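You operate a simulated robot arm through the tools that you are given. There is no shell and no other tool. Be economical: measure what you need, move in short steps, check, and stop when the job is done.

The job below is to be done with a simulated two-armed robot. You get a single attempt, and the scene is never put back.

## Task
Seal the box in the press, load it and the table's sealed box into the divided tray and strap them.
Fine: the newly sealed box in space 1, the other in space 3; lever up.
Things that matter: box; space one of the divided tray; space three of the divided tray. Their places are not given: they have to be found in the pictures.

It is judged by the outcome, as a careful person would: the job done as asked, and still so three seconds after it is handed in. It fails if anything else is knocked over, pushed out of place, dropped, spilled or broken. Lids that push on must go on centred and level and be pressed home; caps that screw on are set level and turned clockwise until they are tight.

## Robot
Two 7-joint arms with fingered hands on one trunk that stands fixed in place. Base frame: the origin is at the foot of the trunk, x ahead of it, y to its left, z up; the work surface is at about z = 760. Units: mm, degrees, N and s.
The left shoulder is at [70, 171, 1377], the right one opposite. Payload 5 kg a hand.
The TCP of each hand is the grasp point between the finger pads, 43 mm short of the fingertips. In the tool frame z runs along the fingers and y along their closing line. The gripper opens to 144 mm. The gripper's body begins 50 mm behind the TCP. The gripper is a hand of 5 fingers: y runs from the thumb to the fingers, the wrist lies at [-21, -124, -221] in the tool frame, and closing takes about 1.5 s.
Orientation is that of the tool frame in the base frame, as a unit quaternion [x, y, z, w]. With the fingers straight down and the wrist toward the robot, the tool's x, y and z point along [0, 1, 0], [1, 0, 0] and [0, 0, -1] of the base frame.

## Interface
- The arms move only by the tool servo_tool. It takes "left_plan", "right_plan" or both (then of equal length, played together; a hand with none holds still); each is a list of rows, each an object (a shift or turn left out is 0, a gripper value left out holds the last) with "rot": the turn, a rotation vector about the tool's x, y, z in degrees, a list of three; "dp": the shift along the tool's x, y, z in mm, a list of three. In form: [{"rot": [wx, wy, wz], "dp": [tx, ty, tz]}, ...]. A call has 1 to 8 rows; each row is the pose to reach, as a shift and turn from the pose commanded when the call began, along the tool's axes at that moment. "left_gripper" and "right_gripper" are, for a hand that has rows, the closure in counts, from 0 (fully open) to 255 (shut), set as the call begins (left out, the last holds). Rows are played at 5 a second. More than 50 mm and 8.6 degrees between two rows, or a gripper value outside its range, and nothing of the call is played. Where a pose cannot be reached the arm comes as near as it can. A force on the tool above 80 N (or 10 N above the force at the start of the call, whichever is more), or a blocked arm, ends the call early, and 0.2 s more pass. The fingers move at their own pace (about 45 mm/s each) and stop on an object; they squeeze with about 27 N. The grip force told is the motor's: it shows also when the fingers shut on nothing. Time passes only in rows, and 0.2 s behind the last, so rows that repeat a pose let the fingers close. The reply holds the time, the measured pose of the TCP, the force on the tool along the base axes, the opening and the grip force, in the units named above and with some noise, with the torque about the TCP (base axes, N m) and any sound that the robot's microphone picked up.
- Cameras (640 x 400 px; columns grow to the right, rows downward): "scene" is now at [134.3, -24.2, 1607.6]; the picture's right is [-0.27, -0.96, 0.00], its down [-0.60, 0.17, -0.78] and it looks along [0.75, -0.21, -0.62] (base axes); focal length 358 px, centre (320, 200). "left" rides on the left gripper at [-86, -109, -168] in its tool frame; the picture's right is [-0.80, -0.28, 0.53], its down [0.54, -0.73, 0.42] and it looks along [0.27, 0.63, 0.73] (tool axes); focal length 275 px, centre (320, 200). "right" rides on the right gripper at [86, -109, -168] in its tool frame; the picture's right is [-0.80, 0.28, -0.53], its down [-0.54, -0.73, 0.42] and it looks along [-0.27, 0.63, 0.73] (tool axes); focal length 275 px, centre (320, 200).
- grab_frame(camera): a new picture of that camera. The clock stands still meanwhile.
- move_column(by): slides the trunk up (or, below 0, down) by that many mm; the arms and the scene camera ride with it, the base frame stays. It gives what a move gives, with no picture.
- set_fingers(index, middle, ring, little, thumb_bend, thumb_turn, hand): sets how far each is bent, from 0 (flat) to 1 (curled in); at 0.3 the hand is open as for a grip, at 0.7 the pads meet at the TCP. One left out holds its place. A second passes; each finger stops where it meets its share of the squeeze, and holds until it gets a number again. A gripper value or a shape takes the hand back. It gives what a move gives, with no picture; readings hold the bend of each and the force on index, middle, ring, little, thumb and palm. thumb_turn goes from beside the hand (0) to across from the fingers (1), as for a grip.
- set_grasp(shape, hand): the hand has 5 fingers and takes this shape, open, in about a second: jaw (thumb against the fingers, like two jaws); tri (thumb and two fingers); tip (a fingertip pinch); poke (one finger out to press); point (the index stretched); flat (the hand flat); cup (the hand cupped); fist (a fist). The gripper value then closes the fingers along that shape, each until it touches; the sizes above hold for jaw. It gives what a move gives, with no picture.
- pan_tilt(pan, tilt): turns the head with the scene camera to pan (to the left, within 86 degrees either way) and tilt (down, from -29 to 69), counted from straight ahead of the robot. It gives what a move gives.
- pixel_to_xyz(camera, pixels): for up to 12 pixels [column, row] of the newest picture of that camera ("zoom" is the newest enlarged one), the place [x, y, z] in the base frame of the surface seen there, good to about 3 mm. The clock stands still meanwhile.
- inspect(camera, box): a new picture of the part [left, top, right, bottom] of that camera's present view, enlarged. The clock stands still meanwhile.
- finish_job(): hands the job in; it is judged then, once.

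Keep the steps short. Do not move on a guess: measure, check each grasp and each placing, and mend mistakes. In all there are 80 turns and 48 pictures (those below and enlarged ones count). Leave the grippers open and the arms clear of the work at the hand-in unless told otherwise, and finish with a single line.

The tools are called after ">>>" as name(argument=value, ...) on one line, values as JSON. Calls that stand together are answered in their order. servo_tool: Moves the arms, as the interface text tells. Its arguments: {"type":"object","properties":{"left_plan":{"type":"array","items":{"type":"object","properties":{"rot":{"type":"array","items":{"type":"number"}},"dp":{"type":"array","items":{"type":"number"}}}}},"left_gripper":{"type":"number"},"right_plan":{"type":"array","items":{"type":"object","properties":{"rot":{"type":"array","items":{"type":"number"}},"dp":{"type":"array","items":{"type":"number"}}}}},"right_gripper":{"type":"number"}},"required":[]} The other tools are called the same way: move_column (by) slides the trunk up or down; set_grasp (shape, hand) gives the hand a shape; set_fingers (index, middle, ring, little, thumb_bend, thumb_turn, hand) moves the fingers one by one; pan_tilt (pan, tilt) turns the head that bears the scene camera; grab_frame (camera) takes a picture; pixel_to_xyz (camera, pixels) gives the place of the surface under pixels of a picture; inspect (camera, box) takes an enlarged picture of a part of a camera's view; finish_job () hands the job in.

At the start:

```text
clock: 0.0
left_tcp_pos: [772.9, 128.8, 1288.9]
left_ee_rot: [0.707, 0.707, 0.0, 0.0]
left_force: [-1.1, -0.8, -0.4]
left_torque: [0.03, 0.04, 0.01]
left_finger_gap: 143.6
left_grasp_force: 0.1
left_shape: jaw
left_bend: [0.3, 0.3, 0.3, 0.3, 0.3, 0.98]
left_finger forces: [0.0, 0.0, 0.1, 0.0, 0.0, 0.0]
right_tcp_pos: [596.8, -581.0, 1345.9]
right_ee_rot: [0.708, 0.707, -0.001, 0.001]
right_force: [-0.1, -0.1, 0.7]
right_torque: [-0.04, 0.01, 0.0]
right_finger_gap: 143.9
right_grasp_force: 0.1
right_shape: jaw
right_bend: [0.3, 0.3, 0.3, 0.3, 0.3, 0.98]
right_finger forces: [0.0, 0.0, 0.0, 0.0, 0.0, 0.1]
trunk travel left (down, up): [-475.0, 465.0]
head pan, tilt: [-15.9, 38.6]
```

scene: 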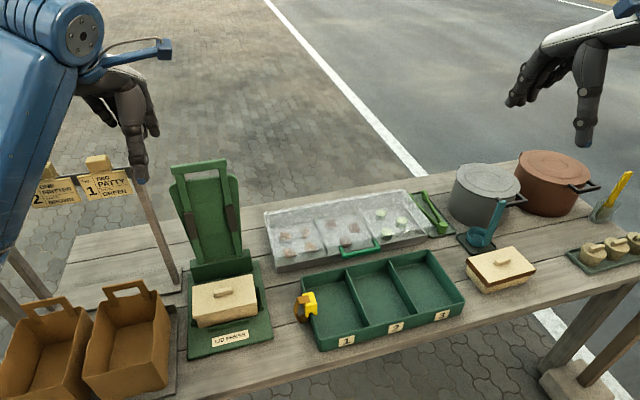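
right: 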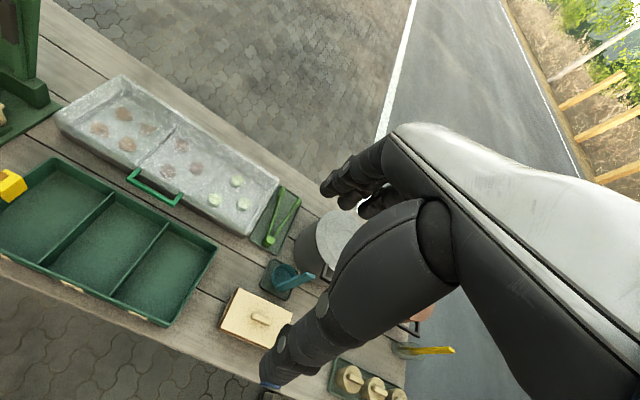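
left: 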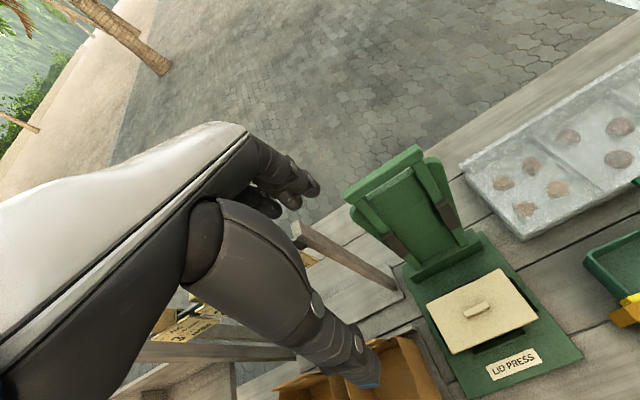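

I see the lid press with a box (lid loosely on), the divided tray with spaces 1-3, a yellow strap reel at the tray's left, and a sealed box at the right. I'll enlarge the press and the tray first.

>>> inspect(camera="scene", box=[150, 140, 310, 370])

>>> inspect(camera="scene", box=[280, 220, 560, 370])

>>> pixel_to_xyz(camera="scene", pixels=[[195, 290], [250, 280], [195, 325], [257, 315], [224, 293], [171, 170], [222, 160], [190, 357], [272, 340], [215, 180], [196, 170], [230, 220]])

>>> pixel_to_xyz(camera="scene", pixels=[[302, 292], [322, 348], [463, 300], [428, 252], [345, 305], [395, 290], [432, 280], [310, 302], [466, 265], [485, 291], [535, 268], [505, 248]])

```text
1.74 times, centred on (230, 255) of scene
```

zoom: 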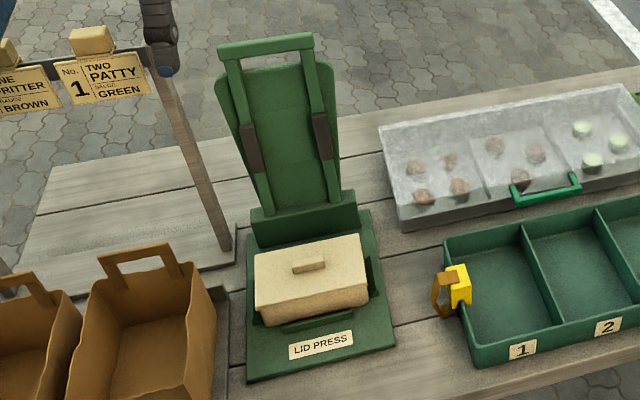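

```text
2.29 times, centred on (420, 295) of scene
```

zoom: 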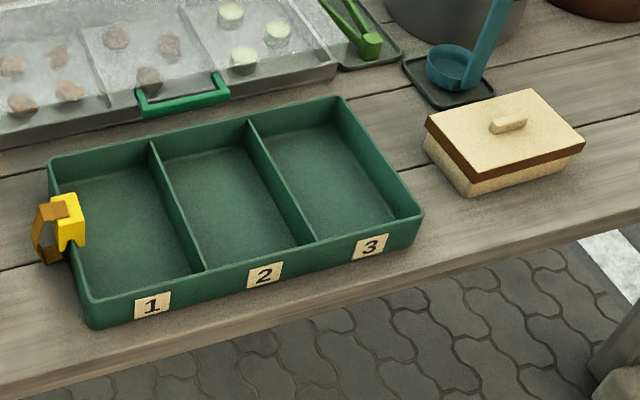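

```text
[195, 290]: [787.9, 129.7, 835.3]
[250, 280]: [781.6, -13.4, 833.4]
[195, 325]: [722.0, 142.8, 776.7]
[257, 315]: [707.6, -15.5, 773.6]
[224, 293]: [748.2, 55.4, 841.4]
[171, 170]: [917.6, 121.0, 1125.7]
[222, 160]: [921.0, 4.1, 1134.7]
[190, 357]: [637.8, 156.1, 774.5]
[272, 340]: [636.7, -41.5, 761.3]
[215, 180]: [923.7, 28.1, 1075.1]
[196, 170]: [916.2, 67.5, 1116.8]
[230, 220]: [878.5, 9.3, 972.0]
```

```text
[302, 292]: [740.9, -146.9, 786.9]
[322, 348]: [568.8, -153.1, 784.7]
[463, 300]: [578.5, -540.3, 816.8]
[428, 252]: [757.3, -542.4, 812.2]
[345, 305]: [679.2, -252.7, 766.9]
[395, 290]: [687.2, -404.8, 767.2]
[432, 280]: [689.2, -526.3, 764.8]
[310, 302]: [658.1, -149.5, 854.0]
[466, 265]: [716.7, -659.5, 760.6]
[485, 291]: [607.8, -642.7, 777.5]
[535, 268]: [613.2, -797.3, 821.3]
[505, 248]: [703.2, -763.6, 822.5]
```

Next I'll enlarge the strap reel, the far right rim of the tray and the press hinge, to see how each works.

>>> inspect(camera="scene", box=[285, 270, 365, 320])

>>> inspect(camera="right", box=[0, 140, 240, 330])

>>> inspect(camera="left", box=[330, 130, 600, 400])

```text
8.00 times, centred on (325, 295) of scene
```

zoom: 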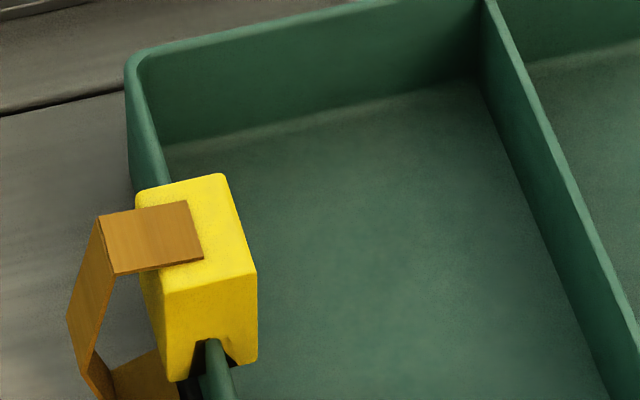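

```text
2.11 times, centred on (120, 235) of right
```

zoom: 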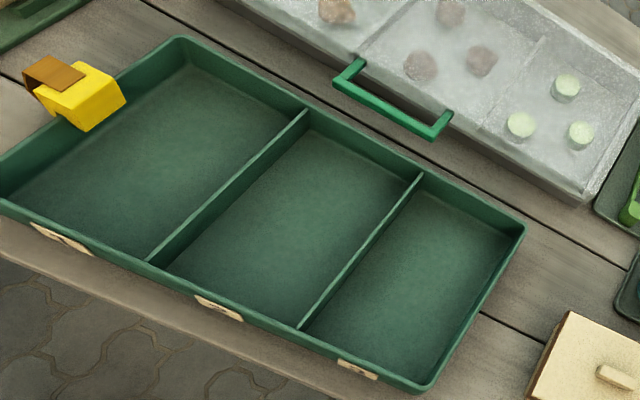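

```text
1.48 times, centred on (465, 265) of left
```

zoom: 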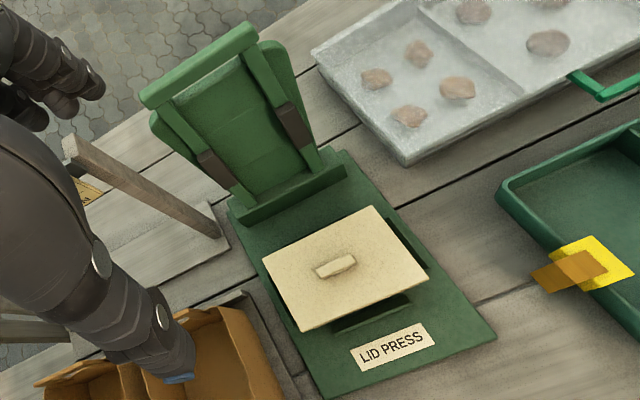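

The yellow clip has a slot that sits over the left rim, and the strap runs from below it. So it should be lifted across and hooked onto the right rim. Now I'll measure the lid corners and knob, the press, and the tray rims and dividers.

>>> pixel_to_xyz(camera="zoom", pixels=[[267, 266], [372, 210], [424, 275], [302, 326], [320, 268], [352, 259], [145, 95], [252, 30], [240, 212], [335, 165], [325, 375], [490, 335]])

>>> pixel_to_xyz(camera="right", pixels=[[54, 159], [215, 248], [170, 322], [113, 194], [40, 263], [167, 225], [112, 294], [14, 175], [238, 290], [291, 315], [222, 325], [261, 319]])

>>> grab_frame(camera="right")

```text
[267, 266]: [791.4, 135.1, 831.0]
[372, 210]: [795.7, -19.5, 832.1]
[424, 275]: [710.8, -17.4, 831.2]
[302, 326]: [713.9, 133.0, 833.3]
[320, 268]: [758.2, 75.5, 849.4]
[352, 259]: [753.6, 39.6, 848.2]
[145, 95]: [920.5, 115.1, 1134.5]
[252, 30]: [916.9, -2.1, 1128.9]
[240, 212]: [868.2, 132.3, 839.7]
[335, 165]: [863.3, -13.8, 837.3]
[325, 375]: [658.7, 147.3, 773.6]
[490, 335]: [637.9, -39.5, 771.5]
```

```text
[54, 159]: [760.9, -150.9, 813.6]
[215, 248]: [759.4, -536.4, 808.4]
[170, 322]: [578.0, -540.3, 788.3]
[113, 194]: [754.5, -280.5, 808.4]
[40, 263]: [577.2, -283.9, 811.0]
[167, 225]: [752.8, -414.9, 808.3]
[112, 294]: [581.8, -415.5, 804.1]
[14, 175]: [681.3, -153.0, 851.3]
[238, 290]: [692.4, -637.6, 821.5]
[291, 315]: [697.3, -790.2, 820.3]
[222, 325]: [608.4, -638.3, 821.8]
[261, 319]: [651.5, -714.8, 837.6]
```

```text
39 pictures are left
```

right: 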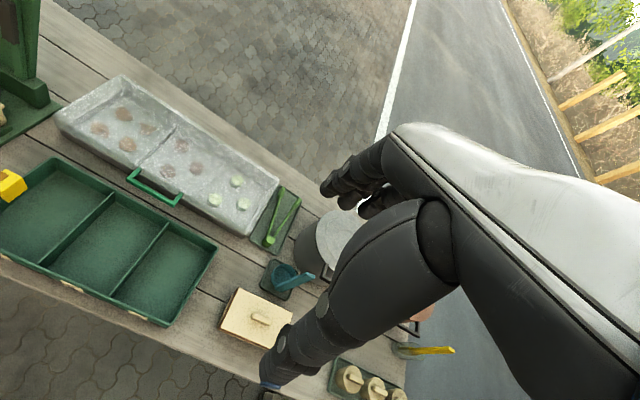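

The lid is about 153 x 88 mm with its long side along y. Each tray space is about 125 wide (y) by 180 deep (x), so each box has to be turned by 90°. I'll look closer at the press lever, its hinge and the cradle.

>>> inspect(camera="left", box=[335, 135, 485, 285])

>>> inspect(camera="left", box=[400, 240, 580, 370])

>>> inspect(camera="scene", box=[160, 150, 280, 260])

```text
2.67 times, centred on (410, 210) of left
```

zoom: 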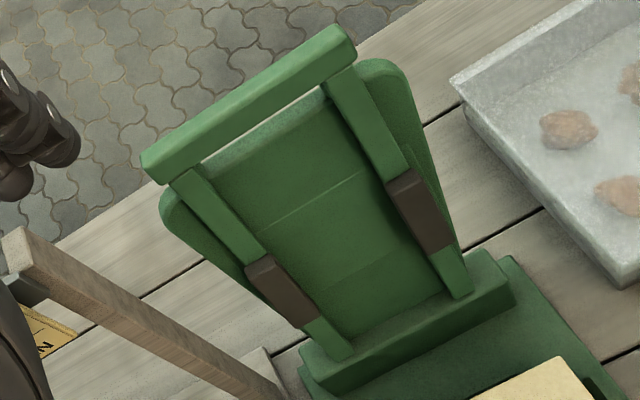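

```text
3.08 times, centred on (490, 305) of left
```

zoom: 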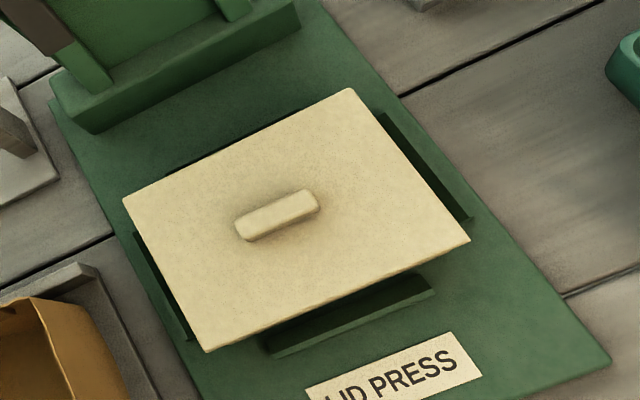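

```text
3.64 times, centred on (220, 205) of scene
```

zoom: 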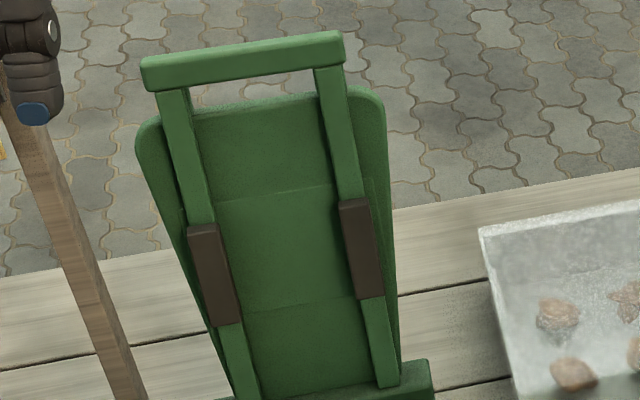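

The lever is a two-armed frame with a crossbar. Its brown pads will come down on the lid. I'll measure the arm line to find the hinge.

>>> pixel_to_xyz(camera="zoom", pixels=[[240, 60], [240, 48], [172, 110], [190, 180], [215, 270], [240, 345], [250, 390], [328, 90], [360, 250], [385, 375], [260, 130], [290, 340]])

```text
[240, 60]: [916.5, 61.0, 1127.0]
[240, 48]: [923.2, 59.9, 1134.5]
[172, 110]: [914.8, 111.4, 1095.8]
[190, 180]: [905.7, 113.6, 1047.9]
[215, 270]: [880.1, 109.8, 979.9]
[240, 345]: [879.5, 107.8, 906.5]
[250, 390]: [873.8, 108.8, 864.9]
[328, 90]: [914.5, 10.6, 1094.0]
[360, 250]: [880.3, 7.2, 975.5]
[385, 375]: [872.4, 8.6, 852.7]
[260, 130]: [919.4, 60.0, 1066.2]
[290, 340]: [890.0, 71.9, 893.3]
```

The arm line leans back about 10°, with the hinge near x=880, z=850. The bar centre is near (928, 60, 1123). I'll move the left hand, fingers down, to above the bar.

>>> servo_tool(left_plan=[{"dp": [-20, 40, 0]}, {"dp": [-40, 80, 10]}, {"dp": [-55, 120, 30]}, {"dp": [-69, 155, 60]}, {"dp": [-69, 155, 90]}, {"dp": [-69, 155, 90]}], left_gripper=60)

>>> inspect(camera="left", box=[160, 100, 560, 350])

>>> grab_frame(camera="scene")

```text
clock: 1.4
left_tcp_pos: [928.2, 57.0, 1199.4]
left_ee_rot: [0.707, 0.707, 0.0, 0.001]
left_force: [-0.1, -0.3, 0.4]
left_torque: [0.02, -0.03, 0.02]
left_finger_gap: 110.3
left_grasp_force: 0.0
left_shape: jaw
left_bend: [0.26, 0.35, 0.33, 0.33, 0.54, 0.99]
left_finger forces: [0.1, 0.0, 0.0, 0.0, 0.1, 0.0]
right_tcp_pos: [596.2, -579.5, 1346.2]
right_ee_rot: [0.708, 0.707, 0.0, 0.0]
right_force: [-0.8, 0.2, 0.3]
right_torque: [0.0, -0.04, -0.01]
right_finger_gap: 143.8
right_grasp_force: 0.0
right_shape: jaw
right_bend: [0.3, 0.3, 0.3, 0.3, 0.3, 0.98]
right_finger forces: [0.1, 0.0, 0.0, 0.0, 0.1, 0.0]
trunk travel left (down, up): [-475.0, 465.0]
head pan, tilt: [-15.9, 38.6]
```

```text
1.60 times, centred on (360, 225) of left
```

zoom: 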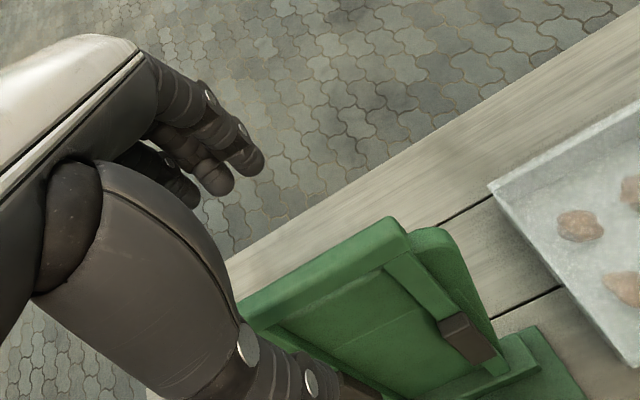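

```text
34 pictures are left
```

scene: 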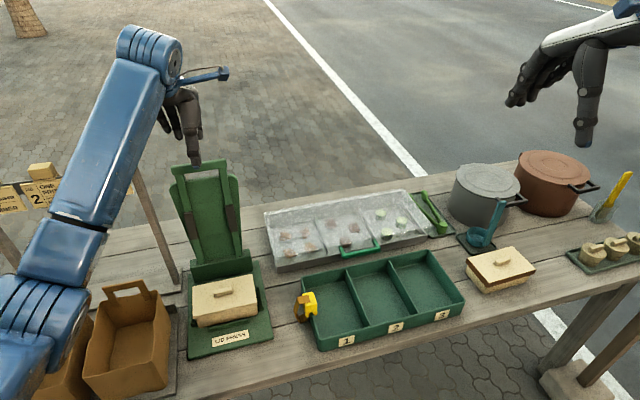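

The hand is centred over the bar and the fingers straddle it. I'll descend so the tips end just below the bar but above the panel, then close softly.

>>> servo_tool(left_plan=[{"dp": [-3, 0, 20]}, {"dp": [-3, 0, 40]}, {"dp": [-3, 0, 52]}, {"dp": [-3, 0, 52]}])

>>> servo_tool(left_plan=[{"dp": [0, 0, 0]}, {"dp": [0, 0, 0]}, {"dp": [0, 0, 0]}, {"dp": [0, 0, 0]}, {"dp": [0, 0, 0]}, {"dp": [0, 0, 0]}, {"dp": [0, 0, 0]}, {"dp": [0, 0, 0]}], left_gripper=190)

>>> inspect(camera="scene", box=[130, 80, 290, 180])

```text
clock: 2.4
left_tcp_pos: [928.3, 55.1, 1147.1]
left_ee_rot: [0.708, 0.706, 0.001, 0.0]
left_force: [-0.3, -0.5, 0.2]
left_torque: [0.07, -0.01, 0.03]
left_finger_gap: 110.4
left_grasp_force: 0.0
left_shape: jaw
left_bend: [0.26, 0.35, 0.33, 0.33, 0.54, 0.99]
left_finger forces: [0.0, 0.0, 0.0, 0.0, 0.0, 0.0]
right_tcp_pos: [598.1, -580.6, 1345.4]
right_ee_rot: [0.708, 0.706, 0.0, 0.0]
right_force: [0.7, 0.7, 0.0]
right_torque: [-0.01, 0.01, -0.04]
right_finger_gap: 143.7
right_grasp_force: 0.1
right_shape: jaw
right_bend: [0.3, 0.3, 0.3, 0.3, 0.3, 0.98]
right_finger forces: [0.0, 0.0, 0.1, 0.0, 0.0, 0.0]
trunk travel left (down, up): [-475.0, 465.0]
head pan, tilt: [-15.9, 38.6]
```

```text
clock: 4.2
left_tcp_pos: [928.8, 55.0, 1146.8]
left_ee_rot: [0.707, 0.707, -0.001, 0.0]
left_force: [0.6, -0.1, 0.2]
left_torque: [0.01, 0.01, -0.03]
left_finger_gap: 37.4
left_grasp_force: 0.1
left_shape: jaw
left_bend: [0.74, 0.56, 0.54, 0.5, 0.74, 1.0]
left_finger forces: [0.1, 0.0, 0.0, 0.1, 0.0, 0.1]
right_tcp_pos: [597.3, -581.2, 1344.7]
right_ee_rot: [0.707, 0.707, 0.0, 0.0]
right_force: [0.8, -0.4, -0.5]
right_torque: [0.0, -0.02, -0.02]
right_finger_gap: 143.9
right_grasp_force: 0.2
right_shape: jaw
right_bend: [0.3, 0.3, 0.3, 0.3, 0.3, 0.98]
right_finger forces: [0.1, 0.1, 0.0, 0.1, 0.0, 0.0]
trunk travel left (down, up): [-475.0, 465.0]
head pan, tilt: [-15.9, 38.6]
```

```text
4.00 times, centred on (210, 130) of scene
```

zoom: 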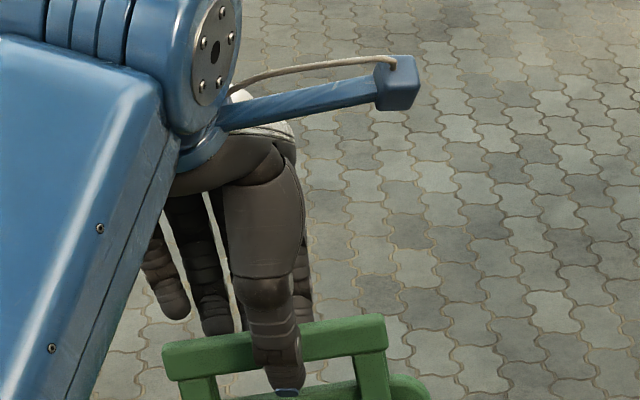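

The thumb is in front of the bar and the fingers are behind it, with a gap of 37 mm and no contact yet. I'll close fully.

>>> servo_tool(left_plan=[{"dp": [0, 0, 0]}, {"dp": [0, 0, 0]}, {"dp": [0, 0, 0]}, {"dp": [0, 0, 0]}, {"dp": [0, 0, 0]}], left_gripper=255)

```text
clock: 5.4
left_tcp_pos: [928.1, 54.5, 1146.1]
left_ee_rot: [0.707, 0.707, -0.001, 0.0]
left_force: [0.4, 0.3, 0.8]
left_torque: [0.07, 0.09, -0.19]
left_finger_gap: 10.7
left_grasp_force: 27.1
left_shape: jaw
left_bend: [0.7, 0.7, 0.7, 0.7, 0.74, 1.0]
left_finger forces: [12.7, 6.7, 3.5, 1.6, 23.7, 0.0]
right_tcp_pos: [597.0, -580.6, 1345.6]
right_ee_rot: [0.707, 0.707, 0.0, 0.0]
right_force: [0.6, -0.2, 0.5]
right_torque: [0.02, -0.01, 0.04]
right_finger_gap: 143.8
right_grasp_force: 0.0
right_shape: jaw
right_bend: [0.3, 0.3, 0.3, 0.3, 0.3, 0.98]
right_finger forces: [0.0, 0.0, 0.0, 0.0, 0.0, 0.1]
trunk travel left (down, up): [-475.0, 465.0]
head pan, tilt: [-15.9, 38.6]
```

The fingers closed around the bar with contact on all of them. As a test I'll swing it 8° along the hinge arc toward the robot and watch the forces.

>>> servo_tool(left_plan=[{"dp": [0, -20.8, -2.6], "rot": [-4, 0, 0]}, {"dp": [0, -41.7, -3.8], "rot": [-8, 0, 0]}, {"dp": [0, -41.7, -3.8], "rot": [-8, 0, 0]}])

>>> inspect(camera="scene", box=[120, 60, 320, 260])

```text
clock: 6.2
left_tcp_pos: [885.5, 54.9, 1152.2]
left_ee_rot: [0.705, 0.706, 0.05, 0.051]
left_force: [-0.4, 0.0, 8.4]
left_torque: [0.28, 0.07, -0.24]
left_finger_gap: 10.6
left_grasp_force: 27.4
left_shape: jaw
left_bend: [0.7, 0.7, 0.69, 0.7, 0.74, 1.0]
left_finger forces: [13.1, 7.0, 3.8, 4.7, 25.4, 0.0]
right_tcp_pos: [596.7, -581.4, 1345.0]
right_ee_rot: [0.708, 0.706, 0.001, -0.001]
right_force: [0.3, 0.4, -0.2]
right_torque: [0.0, 0.03, 0.04]
right_finger_gap: 143.7
right_grasp_force: 0.1
right_shape: jaw
right_bend: [0.3, 0.3, 0.3, 0.3, 0.3, 0.98]
right_finger forces: [0.1, 0.0, 0.0, 0.0, 0.0, 0.1]
trunk travel left (down, up): [-475.0, 465.0]
head pan, tilt: [-15.9, 38.6]
```

```text
2.00 times, centred on (220, 160) of scene
```

zoom: 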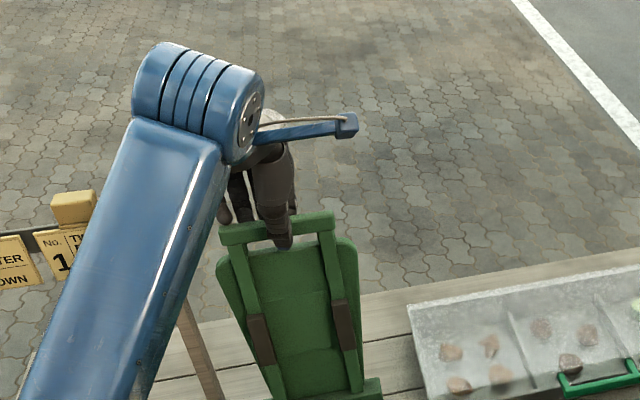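

The lever follows the hand with low force. I'll continue along the same arc another 30°.

>>> servo_tool(left_plan=[{"dp": [0, -31.2, -3.4], "rot": [-6, 0, 0]}, {"dp": [0, -62.6, -3.5], "rot": [-12, 0, 0]}, {"dp": [0, -93.8, -0.3], "rot": [-18, 0, 0]}, {"dp": [0, -124.5, 6.1], "rot": [-24, 0, 0]}, {"dp": [0, -154.4, 15.7], "rot": [-30, 0, 0]}, {"dp": [0, -154.4, 15.7], "rot": [-30, 0, 0]}])

>>> grab_frame(camera="scene")

```text
clock: 7.6
left_tcp_pos: [734.0, 56.0, 1116.1]
left_ee_rot: [0.668, 0.668, 0.232, 0.233]
left_force: [-11.6, -1.1, 20.6]
left_torque: [0.44, 0.06, 0.06]
left_finger_gap: 11.3
left_grasp_force: 27.2
left_shape: jaw
left_bend: [0.7, 0.69, 0.69, 0.7, 0.74, 1.0]
left_finger forces: [14.7, 8.8, 3.9, 6.2, 28.6, 0.1]
right_tcp_pos: [596.3, -579.9, 1346.1]
right_ee_rot: [0.707, 0.707, 0.001, 0.001]
right_force: [0.4, 0.3, -0.6]
right_torque: [0.01, 0.04, 0.01]
right_finger_gap: 143.6
right_grasp_force: 0.0
right_shape: jaw
right_bend: [0.3, 0.3, 0.3, 0.3, 0.3, 0.98]
right_finger forces: [0.1, 0.1, 0.0, 0.0, 0.1, 0.1]
trunk travel left (down, up): [-475.0, 465.0]
head pan, tilt: [-15.9, 38.6]
```

```text
31 pictures are left
```

scene: 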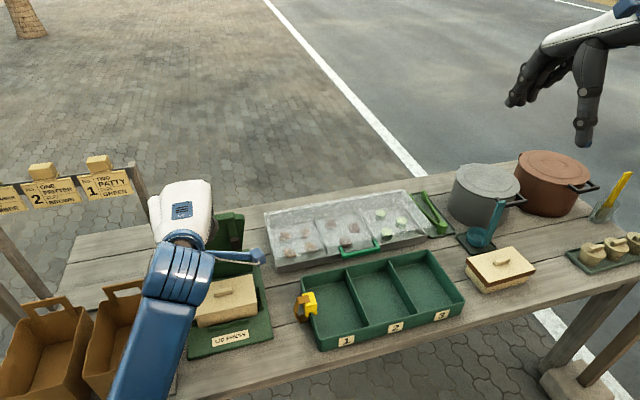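

There is about 23 N pushing outward along the radius, so the hinge must be a few mm nearer, at about x=873. I'll correct the arc and swing another 30°.

>>> servo_tool(left_plan=[{"dp": [0, -31.2, -8.0], "rot": [-6, 0, 0]}, {"dp": [0, -63, -9.6], "rot": [-12, 0, 0]}, {"dp": [0, -94.6, -7.1], "rot": [-18, 0, 0]}, {"dp": [0, -125.8, -1.3], "rot": [-24, 0, 0]}, {"dp": [0, -156.2, 7.7], "rot": [-30, 0, 0]}, {"dp": [0, -156.2, 7.7], "rot": [-30, 0, 0]}])

>>> grab_frame(camera="scene")

```text
clock: 8.7
left_tcp_pos: [653.6, 88.1, 1044.9]
left_ee_rot: [0.621, 0.558, 0.418, 0.357]
left_force: [24.5, 4.8, -22.0]
left_torque: [0.23, -0.02, 0.27]
left_finger_gap: 8.3
left_grasp_force: 26.4
left_shape: jaw
left_bend: [0.7, 0.7, 0.7, 0.69, 0.73, 0.98]
left_finger forces: [11.7, 3.2, 0.7, 0.1, 32.1, 0.1]
left hand out of reach, approached as far as the arm can: row 5
right_tcp_pos: [610.0, -571.8, 1342.3]
right_ee_rot: [0.708, 0.707, -0.006, -0.002]
right_force: [-3.0, -7.2, -3.8]
right_torque: [0.67, -0.23, 0.0]
right_finger_gap: 144.0
right_grasp_force: 0.1
right_shape: jaw
right_bend: [0.3, 0.3, 0.3, 0.3, 0.3, 0.98]
right_finger forces: [0.1, 0.0, 0.0, 0.1, 0.0, 0.0]
trunk travel left (down, up): [-475.0, 465.0]
head pan, tilt: [-15.9, 38.6]
stopped in row 5 (left hand): the force on the tool passed its limit at 118 N (the readings are from after the stop); the commanded pose is now the measured one
```

```text
30 pictures are left
```

scene: 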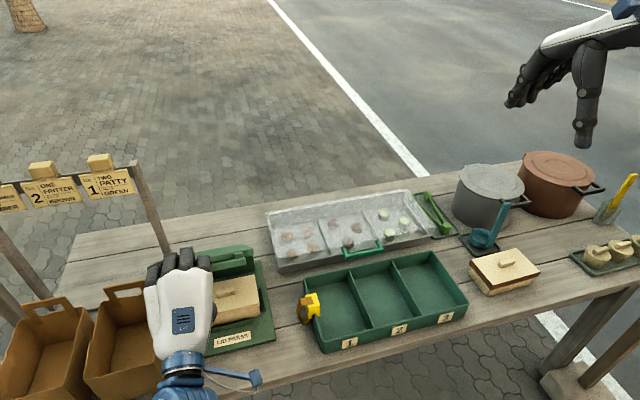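

The arm reached its limit at about 57° of swing. I'll open the hand and let the lever rest or fall, then back off along the fingers before pushing from above.

>>> servo_tool(left_plan=[{"dp": [0, 0, 0]}, {"dp": [0, 0, 0]}, {"dp": [0, 0, 0]}, {"dp": [0, 0, 0]}, {"dp": [0, 0, 0]}, {"dp": [0, 0, 0]}, {"dp": [0, 0, 0]}], left_gripper=30)

>>> servo_tool(left_plan=[{"dp": [0, 0, -25]}, {"dp": [0, 0, -50]}, {"dp": [0, 0, -75]}, {"dp": [0, 0, -100]}, {"dp": [0, 0, -100]}])

>>> inspect(camera="scene", box=[100, 180, 320, 390])

```text
clock: 10.3
left_tcp_pos: [651.5, 88.8, 1049.2]
left_ee_rot: [0.618, 0.559, 0.414, 0.365]
left_force: [-1.1, -0.5, -1.4]
left_torque: [0.01, 0.07, 0.04]
left_finger_gap: 127.2
left_grasp_force: 0.2
left_shape: jaw
left_bend: [0.27, 0.32, 0.31, 0.32, 0.42, 0.98]
left_finger forces: [0.1, 0.0, 0.0, 0.0, 1.3, 0.1]
right_tcp_pos: [606.8, -564.4, 1348.6]
right_ee_rot: [0.708, 0.707, -0.007, 0.002]
right_force: [-0.2, 1.3, 0.2]
right_torque: [-0.01, -0.01, -0.01]
right_finger_gap: 144.0
right_grasp_force: 0.2
right_shape: jaw
right_bend: [0.3, 0.3, 0.3, 0.3, 0.3, 0.98]
right_finger forces: [0.0, 0.1, 0.0, 0.0, 0.0, 0.0]
trunk travel left (down, up): [-475.0, 465.0]
head pan, tilt: [-15.9, 38.6]
```

```text
clock: 11.7
left_tcp_pos: [559.8, 92.2, 1091.3]
left_ee_rot: [0.632, 0.531, 0.438, 0.355]
left_force: [0.3, -2.3, 0.3]
left_torque: [0.1, 0.04, 0.16]
left_finger_gap: 127.3
left_grasp_force: 0.1
left_shape: jaw
left_bend: [0.27, 0.32, 0.31, 0.32, 0.42, 0.98]
left_finger forces: [0.0, 0.0, 0.0, 0.0, 0.1, 0.0]
right_tcp_pos: [603.4, -570.5, 1349.1]
right_ee_rot: [0.709, 0.705, -0.005, 0.002]
right_force: [-1.6, -2.6, -0.8]
right_torque: [0.31, -0.17, -0.03]
right_finger_gap: 143.8
right_grasp_force: 0.0
right_shape: jaw
right_bend: [0.3, 0.3, 0.3, 0.3, 0.3, 0.98]
right_finger forces: [0.0, 0.0, 0.1, 0.0, 0.1, 0.0]
trunk travel left (down, up): [-475.0, 465.0]
head pan, tilt: [-15.9, 38.6]
stopped in row 5 (left hand): the arm was blocked; the commanded pose is now the measured one
```

```text
1.90 times, centred on (210, 285) of scene
```

zoom: 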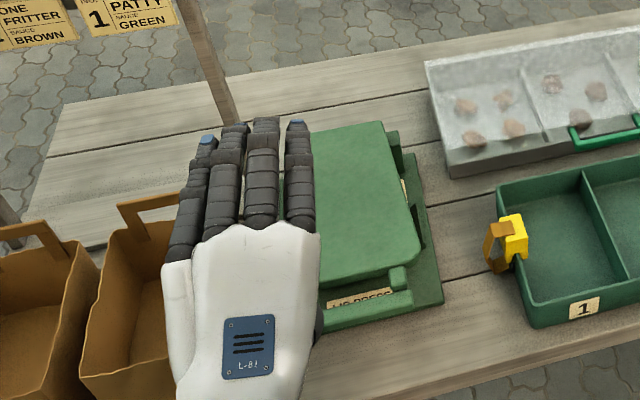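

The lever dropped and its platen now lies flat on the box. I'll bring the left hand back to fingers-down above it, in preparation for pressing.

>>> servo_tool(left_plan=[{"rot": [7.6, -0.8, -0.97], "dp": [-3, 5, 8]}, {"rot": [15.2, -1.6, -1.9], "dp": [-6, 10, 16]}, {"rot": [22.8, -2.4, -2.9], "dp": [-8, 15, 24]}, {"rot": [30.4, -3.2, -3.9], "dp": [-11, 20, 31]}, {"rot": [38, -4, -4.8], "dp": [-14, 25, 39]}, {"rot": [45.6, -4.8, -5.8], "dp": [-17, 30, 47]}, {"rot": [53.2, -5.6, -6.8], "dp": [-20, 34, 55]}, {"rot": [60.8, -6.4, -7.7], "dp": [-23, 39, 63]}])

>>> set_grasp(hand="left", shape="fist")

>>> grab_frame(camera="scene")

```text
clock: 13.2
left_tcp_pos: [606.0, 115.2, 1056.5]
left_ee_rot: [0.715, 0.675, 0.181, 0.037]
left_force: [-0.3, 0.9, 0.0]
left_torque: [0.06, -0.01, -0.01]
left_finger_gap: 127.2
left_grasp_force: 0.0
left_shape: jaw
left_bend: [0.27, 0.32, 0.31, 0.32, 0.42, 0.98]
left_finger forces: [0.0, 0.0, 0.1, 0.0, 0.0, 0.1]
right_tcp_pos: [599.4, -580.9, 1344.7]
right_ee_rot: [0.707, 0.707, 0.0, 0.0]
right_force: [-0.8, -0.5, -0.2]
right_torque: [0.03, 0.03, 0.04]
right_finger_gap: 144.0
right_grasp_force: 0.2
right_shape: jaw
right_bend: [0.3, 0.3, 0.3, 0.3, 0.3, 0.98]
right_finger forces: [0.0, 0.0, 0.0, 0.1, 0.0, 0.0]
trunk travel left (down, up): [-475.0, 465.0]
head pan, tilt: [-15.9, 38.6]
stopped in row 7 (left hand): the arm was blocked; the commanded pose is now the measured one
```

```text
clock: 14.1
left_tcp_pos: [608.0, 115.2, 1057.0]
left_ee_rot: [0.715, 0.674, 0.18, 0.038]
left_force: [0.4, 0.2, 1.0]
left_torque: [-0.04, 0.02, -0.04]
left_finger_gap: 0.0
left_grasp_force: 0.1
left_shape: fist
left_bend: [1.0, 1.0, 1.0, 1.0, 0.85, 0.85]
left_finger forces: [0.0, 0.0, 0.1, 0.0, 0.0, 0.0]
right_tcp_pos: [597.0, -579.1, 1346.0]
right_ee_rot: [0.707, 0.707, 0.0, 0.001]
right_force: [0.6, -0.6, 0.1]
right_torque: [-0.01, -0.03, 0.0]
right_finger_gap: 143.8
right_grasp_force: 0.1
right_shape: jaw
right_bend: [0.3, 0.3, 0.3, 0.3, 0.3, 0.98]
right_finger forces: [0.0, 0.0, 0.1, 0.0, 0.0, 0.0]
trunk travel left (down, up): [-475.0, 465.0]
head pan, tilt: [-15.9, 38.6]
```

```text
28 pictures are left
```

scene: 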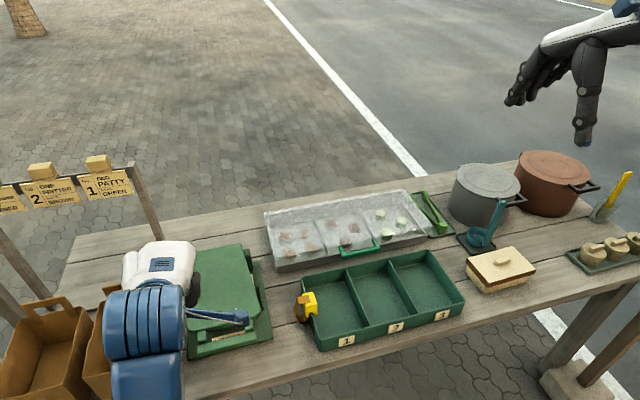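

The press is closed under the hand. I'll measure the bar and platen positions, and use the left picture to see the hand.

>>> pixel_to_xyz(camera="scene", pixels=[[240, 255], [245, 290], [215, 280], [225, 325], [205, 322], [195, 330], [236, 320], [205, 345], [185, 355]])

>>> inspect(camera="scene", box=[90, 220, 290, 380])

```text
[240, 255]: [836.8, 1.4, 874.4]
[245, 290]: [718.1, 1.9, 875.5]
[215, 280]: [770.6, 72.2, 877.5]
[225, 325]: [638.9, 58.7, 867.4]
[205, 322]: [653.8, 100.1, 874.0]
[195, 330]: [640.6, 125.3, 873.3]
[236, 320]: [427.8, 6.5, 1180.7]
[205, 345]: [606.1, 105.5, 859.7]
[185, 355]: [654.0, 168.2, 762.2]
```

```text
2.50 times, centred on (190, 300) of scene
```

zoom: 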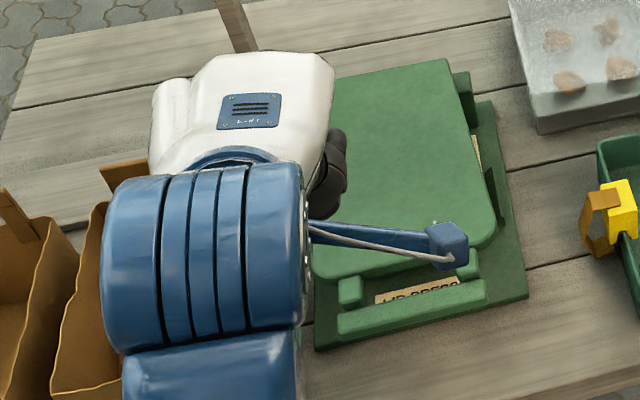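

The platen top is at z≈875 and the bar lies around x=606, z≈860. I'll straighten the hand while moving it up and to the right, over the bar's middle.

>>> servo_tool(left_plan=[{"dp": [-15, 8, -22]}, {"dp": [-31, 15, -45], "rot": [3, -2, -0.5]}, {"dp": [-46, 23, -67], "rot": [7, -4.7, -1.3]}, {"dp": [-46, 23, -67], "rot": [12, -8, -2.2]}, {"dp": [-46, 23, -67], "rot": [17.8, -11.7, -3.2]}, {"dp": [-46, 23, -67], "rot": [17.8, -11.7, -3.2]}])

```text
clock: 14.9
left_tcp_pos: [606.7, 134.0, 1069.8]
left_ee_rot: [0.705, 0.684, 0.18, -0.049]
left_force: [-0.5, 0.0, -0.7]
left_torque: [-0.01, -0.01, 0.02]
left_finger_gap: 0.0
left_grasp_force: 0.0
left_shape: fist
left_bend: [1.0, 1.0, 1.0, 1.0, 0.85, 0.85]
left_finger forces: [0.0, 0.0, 0.1, 0.1, 0.1, 0.0]
right_tcp_pos: [599.1, -579.2, 1345.0]
right_ee_rot: [0.708, 0.707, -0.001, 0.0]
right_force: [0.0, 0.7, 0.0]
right_torque: [0.03, 0.01, 0.03]
right_finger_gap: 143.9
right_grasp_force: 0.0
right_shape: jaw
right_bend: [0.3, 0.3, 0.3, 0.3, 0.3, 0.98]
right_finger forces: [0.0, 0.1, 0.0, 0.0, 0.0, 0.1]
trunk travel left (down, up): [-475.0, 465.0]
head pan, tilt: [-15.9, 38.6]
stopped in row 3 (left hand): the arm was blocked; the commanded pose is now the measured one
```

The arm is jammed in a cramped posture close to the trunk. I'll move it forward and up to free it.

>>> servo_tool(left_plan=[{"dp": [10, 32, -7]}, {"dp": [19, 64, -14]}, {"dp": [29, 96, -20]}, {"dp": [38, 127, -27]}, {"dp": [38, 150, -40]}, {"dp": [38, 150, -40]}])

```text
clock: 16.3
left_tcp_pos: [746.6, 148.3, 1147.2]
left_ee_rot: [0.705, 0.684, 0.181, -0.049]
left_force: [0.1, 0.0, 0.2]
left_torque: [-0.02, -0.01, 0.04]
left_finger_gap: 0.2
left_grasp_force: 0.1
left_shape: fist
left_bend: [1.0, 1.0, 1.0, 1.0, 0.85, 0.85]
left_finger forces: [0.0, 0.0, 0.0, 0.1, 0.0, 0.0]
right_tcp_pos: [598.2, -578.7, 1346.6]
right_ee_rot: [0.707, 0.707, 0.001, 0.001]
right_force: [0.0, -0.5, 0.6]
right_torque: [-0.03, -0.07, -0.03]
right_finger_gap: 143.8
right_grasp_force: 0.1
right_shape: jaw
right_bend: [0.3, 0.3, 0.3, 0.3, 0.3, 0.98]
right_finger forces: [0.0, 0.0, 0.0, 0.0, 0.0, 0.0]
trunk travel left (down, up): [-475.0, 465.0]
head pan, tilt: [-15.9, 38.6]
```

The arm is free. Now I'll straighten it to fingers-down.

>>> servo_tool(left_plan=[{"rot": [3.6, -6.2, -0.6]}, {"rot": [7.1, -12.5, -1.1]}, {"rot": [10.7, -18.7, -1.7]}, {"rot": [10.7, -18.7, -1.7]}])

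```text
clock: 17.3
left_tcp_pos: [747.8, 169.5, 1143.0]
left_ee_rot: [0.7, 0.714, 0.013, -0.012]
left_force: [0.2, 0.0, 0.5]
left_torque: [0.01, -0.01, -0.01]
left_finger_gap: 0.2
left_grasp_force: 0.0
left_shape: fist
left_bend: [1.0, 1.0, 1.0, 1.0, 0.85, 0.85]
left_finger forces: [0.0, 0.1, 0.0, 0.0, 0.0, 0.0]
right_tcp_pos: [598.2, -580.0, 1346.1]
right_ee_rot: [0.708, 0.706, 0.0, 0.001]
right_force: [-0.6, 0.5, -0.3]
right_torque: [0.05, 0.01, 0.01]
right_finger_gap: 143.9
right_grasp_force: 0.0
right_shape: jaw
right_bend: [0.3, 0.3, 0.3, 0.3, 0.3, 0.98]
right_finger forces: [0.0, 0.0, 0.0, 0.0, 0.1, 0.0]
trunk travel left (down, up): [-475.0, 465.0]
head pan, tilt: [-15.9, 38.6]
```

The hand is nearly straight. Next I'll move it over the front of the platen, at (650, 55), staying well above.

>>> servo_tool(left_plan=[{"dp": [-35, -10, 20]}, {"dp": [-70, -30, 50]}, {"dp": [-105, -55, 80]}, {"dp": [-115, -80, 110]}, {"dp": [-115, -98, 140]}, {"dp": [-115, -98, 140]}])

>>> grab_frame(camera="scene")

```text
refused: row 2 steps farther than a row can; nothing moved
```

```text
26 pictures are left
```

scene: 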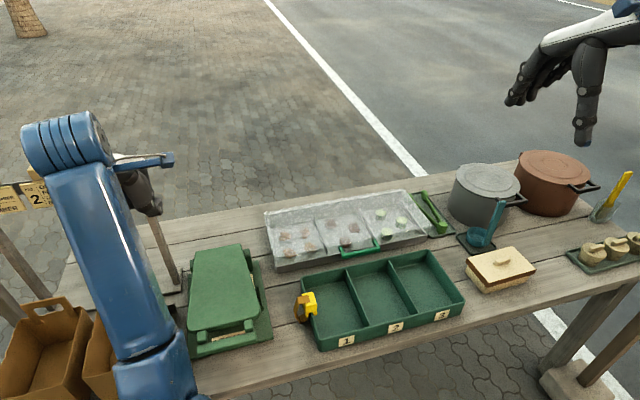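

The press is fully visible now. I'll measure its platen and bar, and move in smaller steps.

>>> pixel_to_xyz(camera="scene", pixels=[[200, 255], [238, 248], [195, 315], [252, 308], [202, 337], [245, 328], [225, 332], [225, 285], [192, 330], [251, 321]])

>>> servo_tool(left_plan=[{"dp": [-30, -10, 20]}, {"dp": [-55, -30, 45]}, {"dp": [-80, -50, 70]}, {"dp": [-100, -70, 100]}, {"dp": [-115, -85, 130]}, {"dp": [-115, -85, 130]}])

```text
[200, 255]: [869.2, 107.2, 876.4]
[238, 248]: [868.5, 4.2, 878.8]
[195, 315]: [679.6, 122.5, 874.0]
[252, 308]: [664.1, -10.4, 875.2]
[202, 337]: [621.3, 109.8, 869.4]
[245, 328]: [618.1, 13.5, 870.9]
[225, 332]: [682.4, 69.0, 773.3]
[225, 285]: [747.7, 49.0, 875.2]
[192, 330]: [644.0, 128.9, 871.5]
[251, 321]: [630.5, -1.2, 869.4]
```

```text
clock: 18.1
left_tcp_pos: [722.4, 161.1, 1090.0]
left_ee_rot: [0.678, 0.732, 0.065, -0.033]
left_force: [-0.2, -0.1, 0.0]
left_torque: [-0.01, 0.02, 0.02]
left_finger_gap: 0.0
left_grasp_force: 0.0
left_shape: fist
left_bend: [1.0, 1.0, 1.0, 1.0, 0.85, 0.85]
left_finger forces: [0.0, 0.0, 0.1, 0.1, 0.0, 0.0]
right_tcp_pos: [597.8, -579.7, 1346.4]
right_ee_rot: [0.708, 0.706, 0.0, 0.001]
right_force: [-0.6, 0.8, 1.1]
right_torque: [0.0, 0.02, -0.03]
right_finger_gap: 143.8
right_grasp_force: 0.1
right_shape: jaw
right_bend: [0.3, 0.3, 0.3, 0.3, 0.3, 0.98]
right_finger forces: [0.0, 0.0, 0.0, 0.1, 0.0, 0.0]
trunk travel left (down, up): [-475.0, 465.0]
head pan, tilt: [-15.9, 38.6]
stopped in row 4 (left hand): the arm was blocked; the commanded pose is now the measured one
```

The left arm's posture is too limited near the press. The right arm is unencumbered and can reach everything, so I'll retract the left arm high and to the left and use the right one.

>>> servo_tool(left_plan=[{"dp": [10, 10, -40]}, {"dp": [25, 20, -80]}, {"dp": [45, 30, -120]}, {"dp": [70, 40, -160]}, {"dp": [95, 50, -195]}, {"dp": [130, 50, -220]}, {"dp": [160, 50, -240]}])

>>> set_grasp(hand="right", shape="fist")

>>> servo_tool(right_plan=[{"dp": [45, 0, 10]}, {"dp": [90, 0, 20]}, {"dp": [135, 0, 30]}, {"dp": [180, 0, 40]}, {"dp": [225, 0, 50]}, {"dp": [270, 0, 60]}, {"dp": [315, 0, 70]}, {"dp": [360, 0, 80]}])

```text
clock: 19.7
left_tcp_pos: [752.1, 287.6, 1350.9]
left_ee_rot: [0.679, 0.731, 0.064, -0.033]
left_force: [0.5, -0.3, -0.4]
left_torque: [-0.05, 0.0, -0.01]
left_finger_gap: 0.0
left_grasp_force: 0.1
left_shape: fist
left_bend: [1.0, 1.0, 1.0, 1.0, 0.85, 0.85]
left_finger forces: [0.0, 0.1, 0.0, 0.0, 0.0, 0.0]
right_tcp_pos: [597.1, -580.1, 1346.3]
right_ee_rot: [0.708, 0.707, 0.0, 0.001]
right_force: [0.3, -0.6, 0.1]
right_torque: [-0.01, 0.0, -0.03]
right_finger_gap: 144.0
right_grasp_force: 0.0
right_shape: jaw
right_bend: [0.3, 0.3, 0.3, 0.3, 0.3, 0.98]
right_finger forces: [0.1, 0.0, 0.1, 0.0, 0.0, 0.0]
trunk travel left (down, up): [-475.0, 465.0]
head pan, tilt: [-15.9, 38.6]
```

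```text
clock: 20.6
left_tcp_pos: [752.0, 288.3, 1351.3]
left_ee_rot: [0.679, 0.731, 0.064, -0.033]
left_force: [0.3, 0.5, 0.3]
left_torque: [-0.02, -0.01, 0.02]
left_finger_gap: 0.0
left_grasp_force: 0.2
left_shape: fist
left_bend: [1.0, 1.0, 1.0, 1.0, 0.85, 0.85]
left_finger forces: [0.0, 0.0, 0.0, 0.1, 0.1, 0.0]
right_tcp_pos: [599.0, -579.4, 1345.6]
right_ee_rot: [0.708, 0.706, 0.0, -0.001]
right_force: [0.7, 0.5, -0.4]
right_torque: [0.01, 0.02, 0.01]
right_finger_gap: 0.1
right_grasp_force: 0.0
right_shape: fist
right_bend: [1.0, 1.0, 1.0, 1.0, 0.85, 0.85]
right_finger forces: [0.0, 0.0, 0.0, 0.0, 0.0, 0.1]
trunk travel left (down, up): [-475.0, 465.0]
head pan, tilt: [-15.9, 38.6]
```

```text
clock: 22.4
left_tcp_pos: [753.9, 292.9, 1349.9]
left_ee_rot: [0.679, 0.731, 0.062, -0.032]
left_force: [-0.5, 1.0, -1.4]
left_torque: [-0.06, 0.03, -0.03]
left_finger_gap: 0.1
left_grasp_force: 0.1
left_shape: fist
left_bend: [1.0, 1.0, 1.0, 1.0, 0.85, 0.85]
left_finger forces: [0.1, 0.1, 0.0, 0.0, 0.1, 0.1]
right_tcp_pos: [598.2, -216.4, 1266.0]
right_ee_rot: [0.708, 0.706, -0.001, 0.001]
right_force: [0.9, -0.4, 0.6]
right_torque: [-0.07, 0.02, -0.02]
right_finger_gap: 0.1
right_grasp_force: 0.2
right_shape: fist
right_bend: [1.0, 1.0, 1.0, 1.0, 0.85, 0.85]
right_finger forces: [0.1, 0.1, 0.0, 0.1, 0.1, 0.0]
trunk travel left (down, up): [-475.0, 465.0]
head pan, tilt: [-15.9, 38.6]
```

The right arm is moving well. I'll continue to above the front of the press, at (620, 55, 1010).

>>> servo_tool(right_plan=[{"dp": [34, 3, 30]}, {"dp": [68, 6, 62]}, {"dp": [102, 9, 94]}, {"dp": [136, 12, 126]}, {"dp": [170, 15, 158]}, {"dp": [204, 18, 190]}, {"dp": [238, 20, 222]}, {"dp": [270, 22, 254]}])

>>> inspect(camera="scene", box=[120, 180, 360, 380])

```text
clock: 24.2
left_tcp_pos: [752.2, 288.3, 1350.3]
left_ee_rot: [0.679, 0.731, 0.063, -0.032]
left_force: [-0.1, 0.5, -0.2]
left_torque: [0.03, 0.01, 0.0]
left_finger_gap: 0.0
left_grasp_force: 0.2
left_shape: fist
left_bend: [1.0, 1.0, 1.0, 1.0, 0.85, 0.85]
left_finger forces: [0.0, 0.0, 0.0, 0.0, 0.0, 0.1]
right_tcp_pos: [605.7, -84.3, 1094.2]
right_ee_rot: [0.707, 0.707, 0.0, 0.0]
right_force: [0.9, 0.1, -0.5]
right_torque: [0.0, -0.01, 0.03]
right_finger_gap: 136.2
right_grasp_force: 0.1
right_shape: fist
right_bend: [1.0, 1.0, 1.0, 1.0, 0.85, 0.85]
right_finger forces: [0.1, 0.1, 0.0, 0.1, 0.0, 0.0]
right hand out of reach, approached as far as the arm can: row 5, 6, 7, 8
trunk travel left (down, up): [-475.0, 465.0]
head pan, tilt: [-15.9, 38.6]
```

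```text
2.00 times, centred on (240, 280) of scene
```

zoom: 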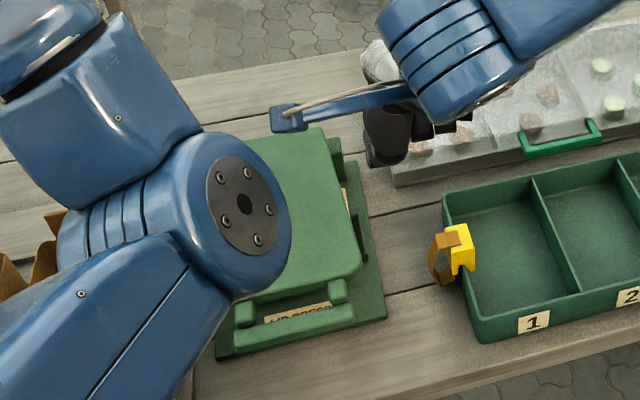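

Close work at this height cramps both arms because the wrists sit near shoulder level. I'll move the right arm away, then raise the trunk 200 mm so both arms hang lower relative to the shoulders.

>>> servo_tool(right_plan=[{"dp": [-45, 0, -20]}, {"dp": [-90, 0, -30]}, {"dp": [-135, 0, -30]}, {"dp": [-180, 0, -30]}, {"dp": [-225, 0, -30]}, {"dp": [-270, 0, -30]}, {"dp": [-315, 0, -30]}, {"dp": [-360, 0, -30]}])

>>> move_column(by=200)

>>> servo_tool(left_plan=[{"dp": [-10, -3, 45]}, {"dp": [-20, -6, 90]}, {"dp": [-30, -9, 135]}, {"dp": [-40, -12, 180]}, {"dp": [-50, -15, 225]}, {"dp": [-60, -18, 270]}, {"dp": [-70, -21, 310]}, {"dp": [-80, -24, 350]}])

```text
clock: 26.0
left_tcp_pos: [750.5, 286.0, 1351.8]
left_ee_rot: [0.678, 0.731, 0.066, -0.033]
left_force: [-0.8, -1.1, 0.3]
left_torque: [0.03, -0.05, 0.02]
left_finger_gap: 0.2
left_grasp_force: 0.2
left_shape: fist
left_bend: [1.0, 1.0, 1.0, 1.0, 0.85, 0.85]
left_finger forces: [0.1, 0.0, 0.0, 0.1, 0.0, 0.1]
right_tcp_pos: [610.6, -447.5, 1128.0]
right_ee_rot: [0.707, 0.707, 0.001, 0.001]
right_force: [-0.3, -0.7, 0.2]
right_torque: [0.01, -0.05, -0.02]
right_finger_gap: 136.2
right_grasp_force: 0.0
right_shape: fist
right_bend: [1.0, 1.0, 1.0, 1.0, 0.85, 0.85]
right_finger forces: [0.0, 0.1, 0.0, 0.0, 0.0, 0.1]
trunk travel left (down, up): [-475.0, 465.0]
head pan, tilt: [-15.9, 38.6]
```

```text
clock: 28.2
left_tcp_pos: [753.3, 289.1, 1549.5]
left_ee_rot: [0.679, 0.731, 0.064, -0.033]
left_force: [0.3, 0.2, 0.2]
left_torque: [0.03, 0.0, 0.05]
left_finger_gap: 0.2
left_grasp_force: 0.0
left_shape: fist
left_bend: [1.0, 1.0, 1.0, 1.0, 0.85, 0.85]
left_finger forces: [0.1, 0.0, 0.1, 0.1, 0.1, 0.0]
right_tcp_pos: [611.1, -446.2, 1328.0]
right_ee_rot: [0.708, 0.706, 0.0, -0.001]
right_force: [-0.4, 0.3, 0.4]
right_torque: [-0.03, 0.04, 0.0]
right_finger_gap: 136.5
right_grasp_force: 0.0
right_shape: fist
right_bend: [1.0, 1.0, 1.0, 1.0, 0.85, 0.85]
right_finger forces: [0.0, 0.0, 0.1, 0.0, 0.0, 0.0]
trunk travel left (down, up): [-675.0, 265.0]
head pan, tilt: [-15.9, 38.6]
```

```text
clock: 30.2
left_tcp_pos: [759.6, 319.0, 1223.2]
left_ee_rot: [0.659, 0.743, 0.109, -0.048]
left_force: [-0.5, 0.2, 0.4]
left_torque: [0.01, 0.04, 0.03]
left_finger_gap: 0.0
left_grasp_force: 0.0
left_shape: fist
left_bend: [1.0, 1.0, 1.0, 1.0, 0.85, 0.85]
left_finger forces: [0.0, 0.0, 0.1, 0.1, 0.0, 0.1]
right_tcp_pos: [611.5, -446.3, 1329.3]
right_ee_rot: [0.707, 0.707, 0.0, 0.0]
right_force: [-0.1, 0.3, 0.5]
right_torque: [0.0, -0.02, -0.02]
right_finger_gap: 136.2
right_grasp_force: 0.0
right_shape: fist
right_bend: [1.0, 1.0, 1.0, 1.0, 0.85, 0.85]
right_finger forces: [0.0, 0.0, 0.0, 0.0, 0.1, 0.0]
trunk travel left (down, up): [-675.0, 265.0]
head pan, tilt: [-15.9, 38.6]
stopped in row 8 (left hand): the arm was blocked; the commanded pose is now the measured one
```

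The left arm is stuck against a joint limit, probably because its elbow swung inward. I'll turn the head left to see its posture.

>>> pan_tilt(pan=25, tilt=35)

>>> grab_frame(camera="scene")

```text
clock: 31.3
left_tcp_pos: [759.3, 318.2, 1222.5]
left_ee_rot: [0.659, 0.743, 0.109, -0.048]
left_force: [0.5, -0.2, 0.3]
left_torque: [-0.04, 0.01, 0.0]
left_finger_gap: 0.0
left_grasp_force: 0.1
left_shape: fist
left_bend: [1.0, 1.0, 1.0, 1.0, 0.85, 0.85]
left_finger forces: [0.0, 0.0, 0.0, 0.0, 0.0, 0.1]
right_tcp_pos: [612.6, -446.6, 1328.9]
right_ee_rot: [0.708, 0.706, 0.0, 0.0]
right_force: [0.0, -0.4, -0.2]
right_torque: [0.02, 0.02, 0.0]
right_finger_gap: 136.1
right_grasp_force: 0.0
right_shape: fist
right_bend: [1.0, 1.0, 1.0, 1.0, 0.85, 0.85]
right_finger forces: [0.1, 0.1, 0.1, 0.0, 0.0, 0.1]
trunk travel left (down, up): [-675.0, 265.0]
head pan, tilt: [25.0, 35.0]
```

```text
24 pictures are left
```

scene: 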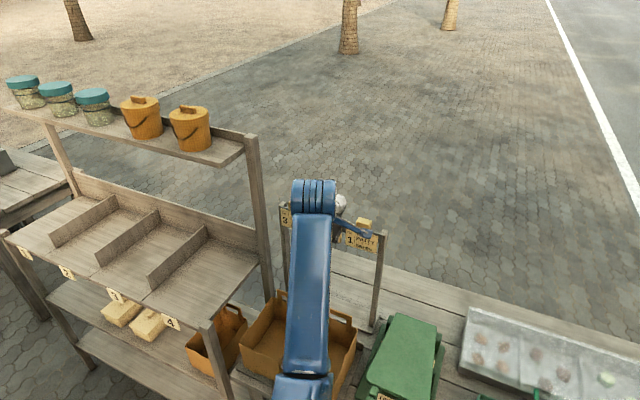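

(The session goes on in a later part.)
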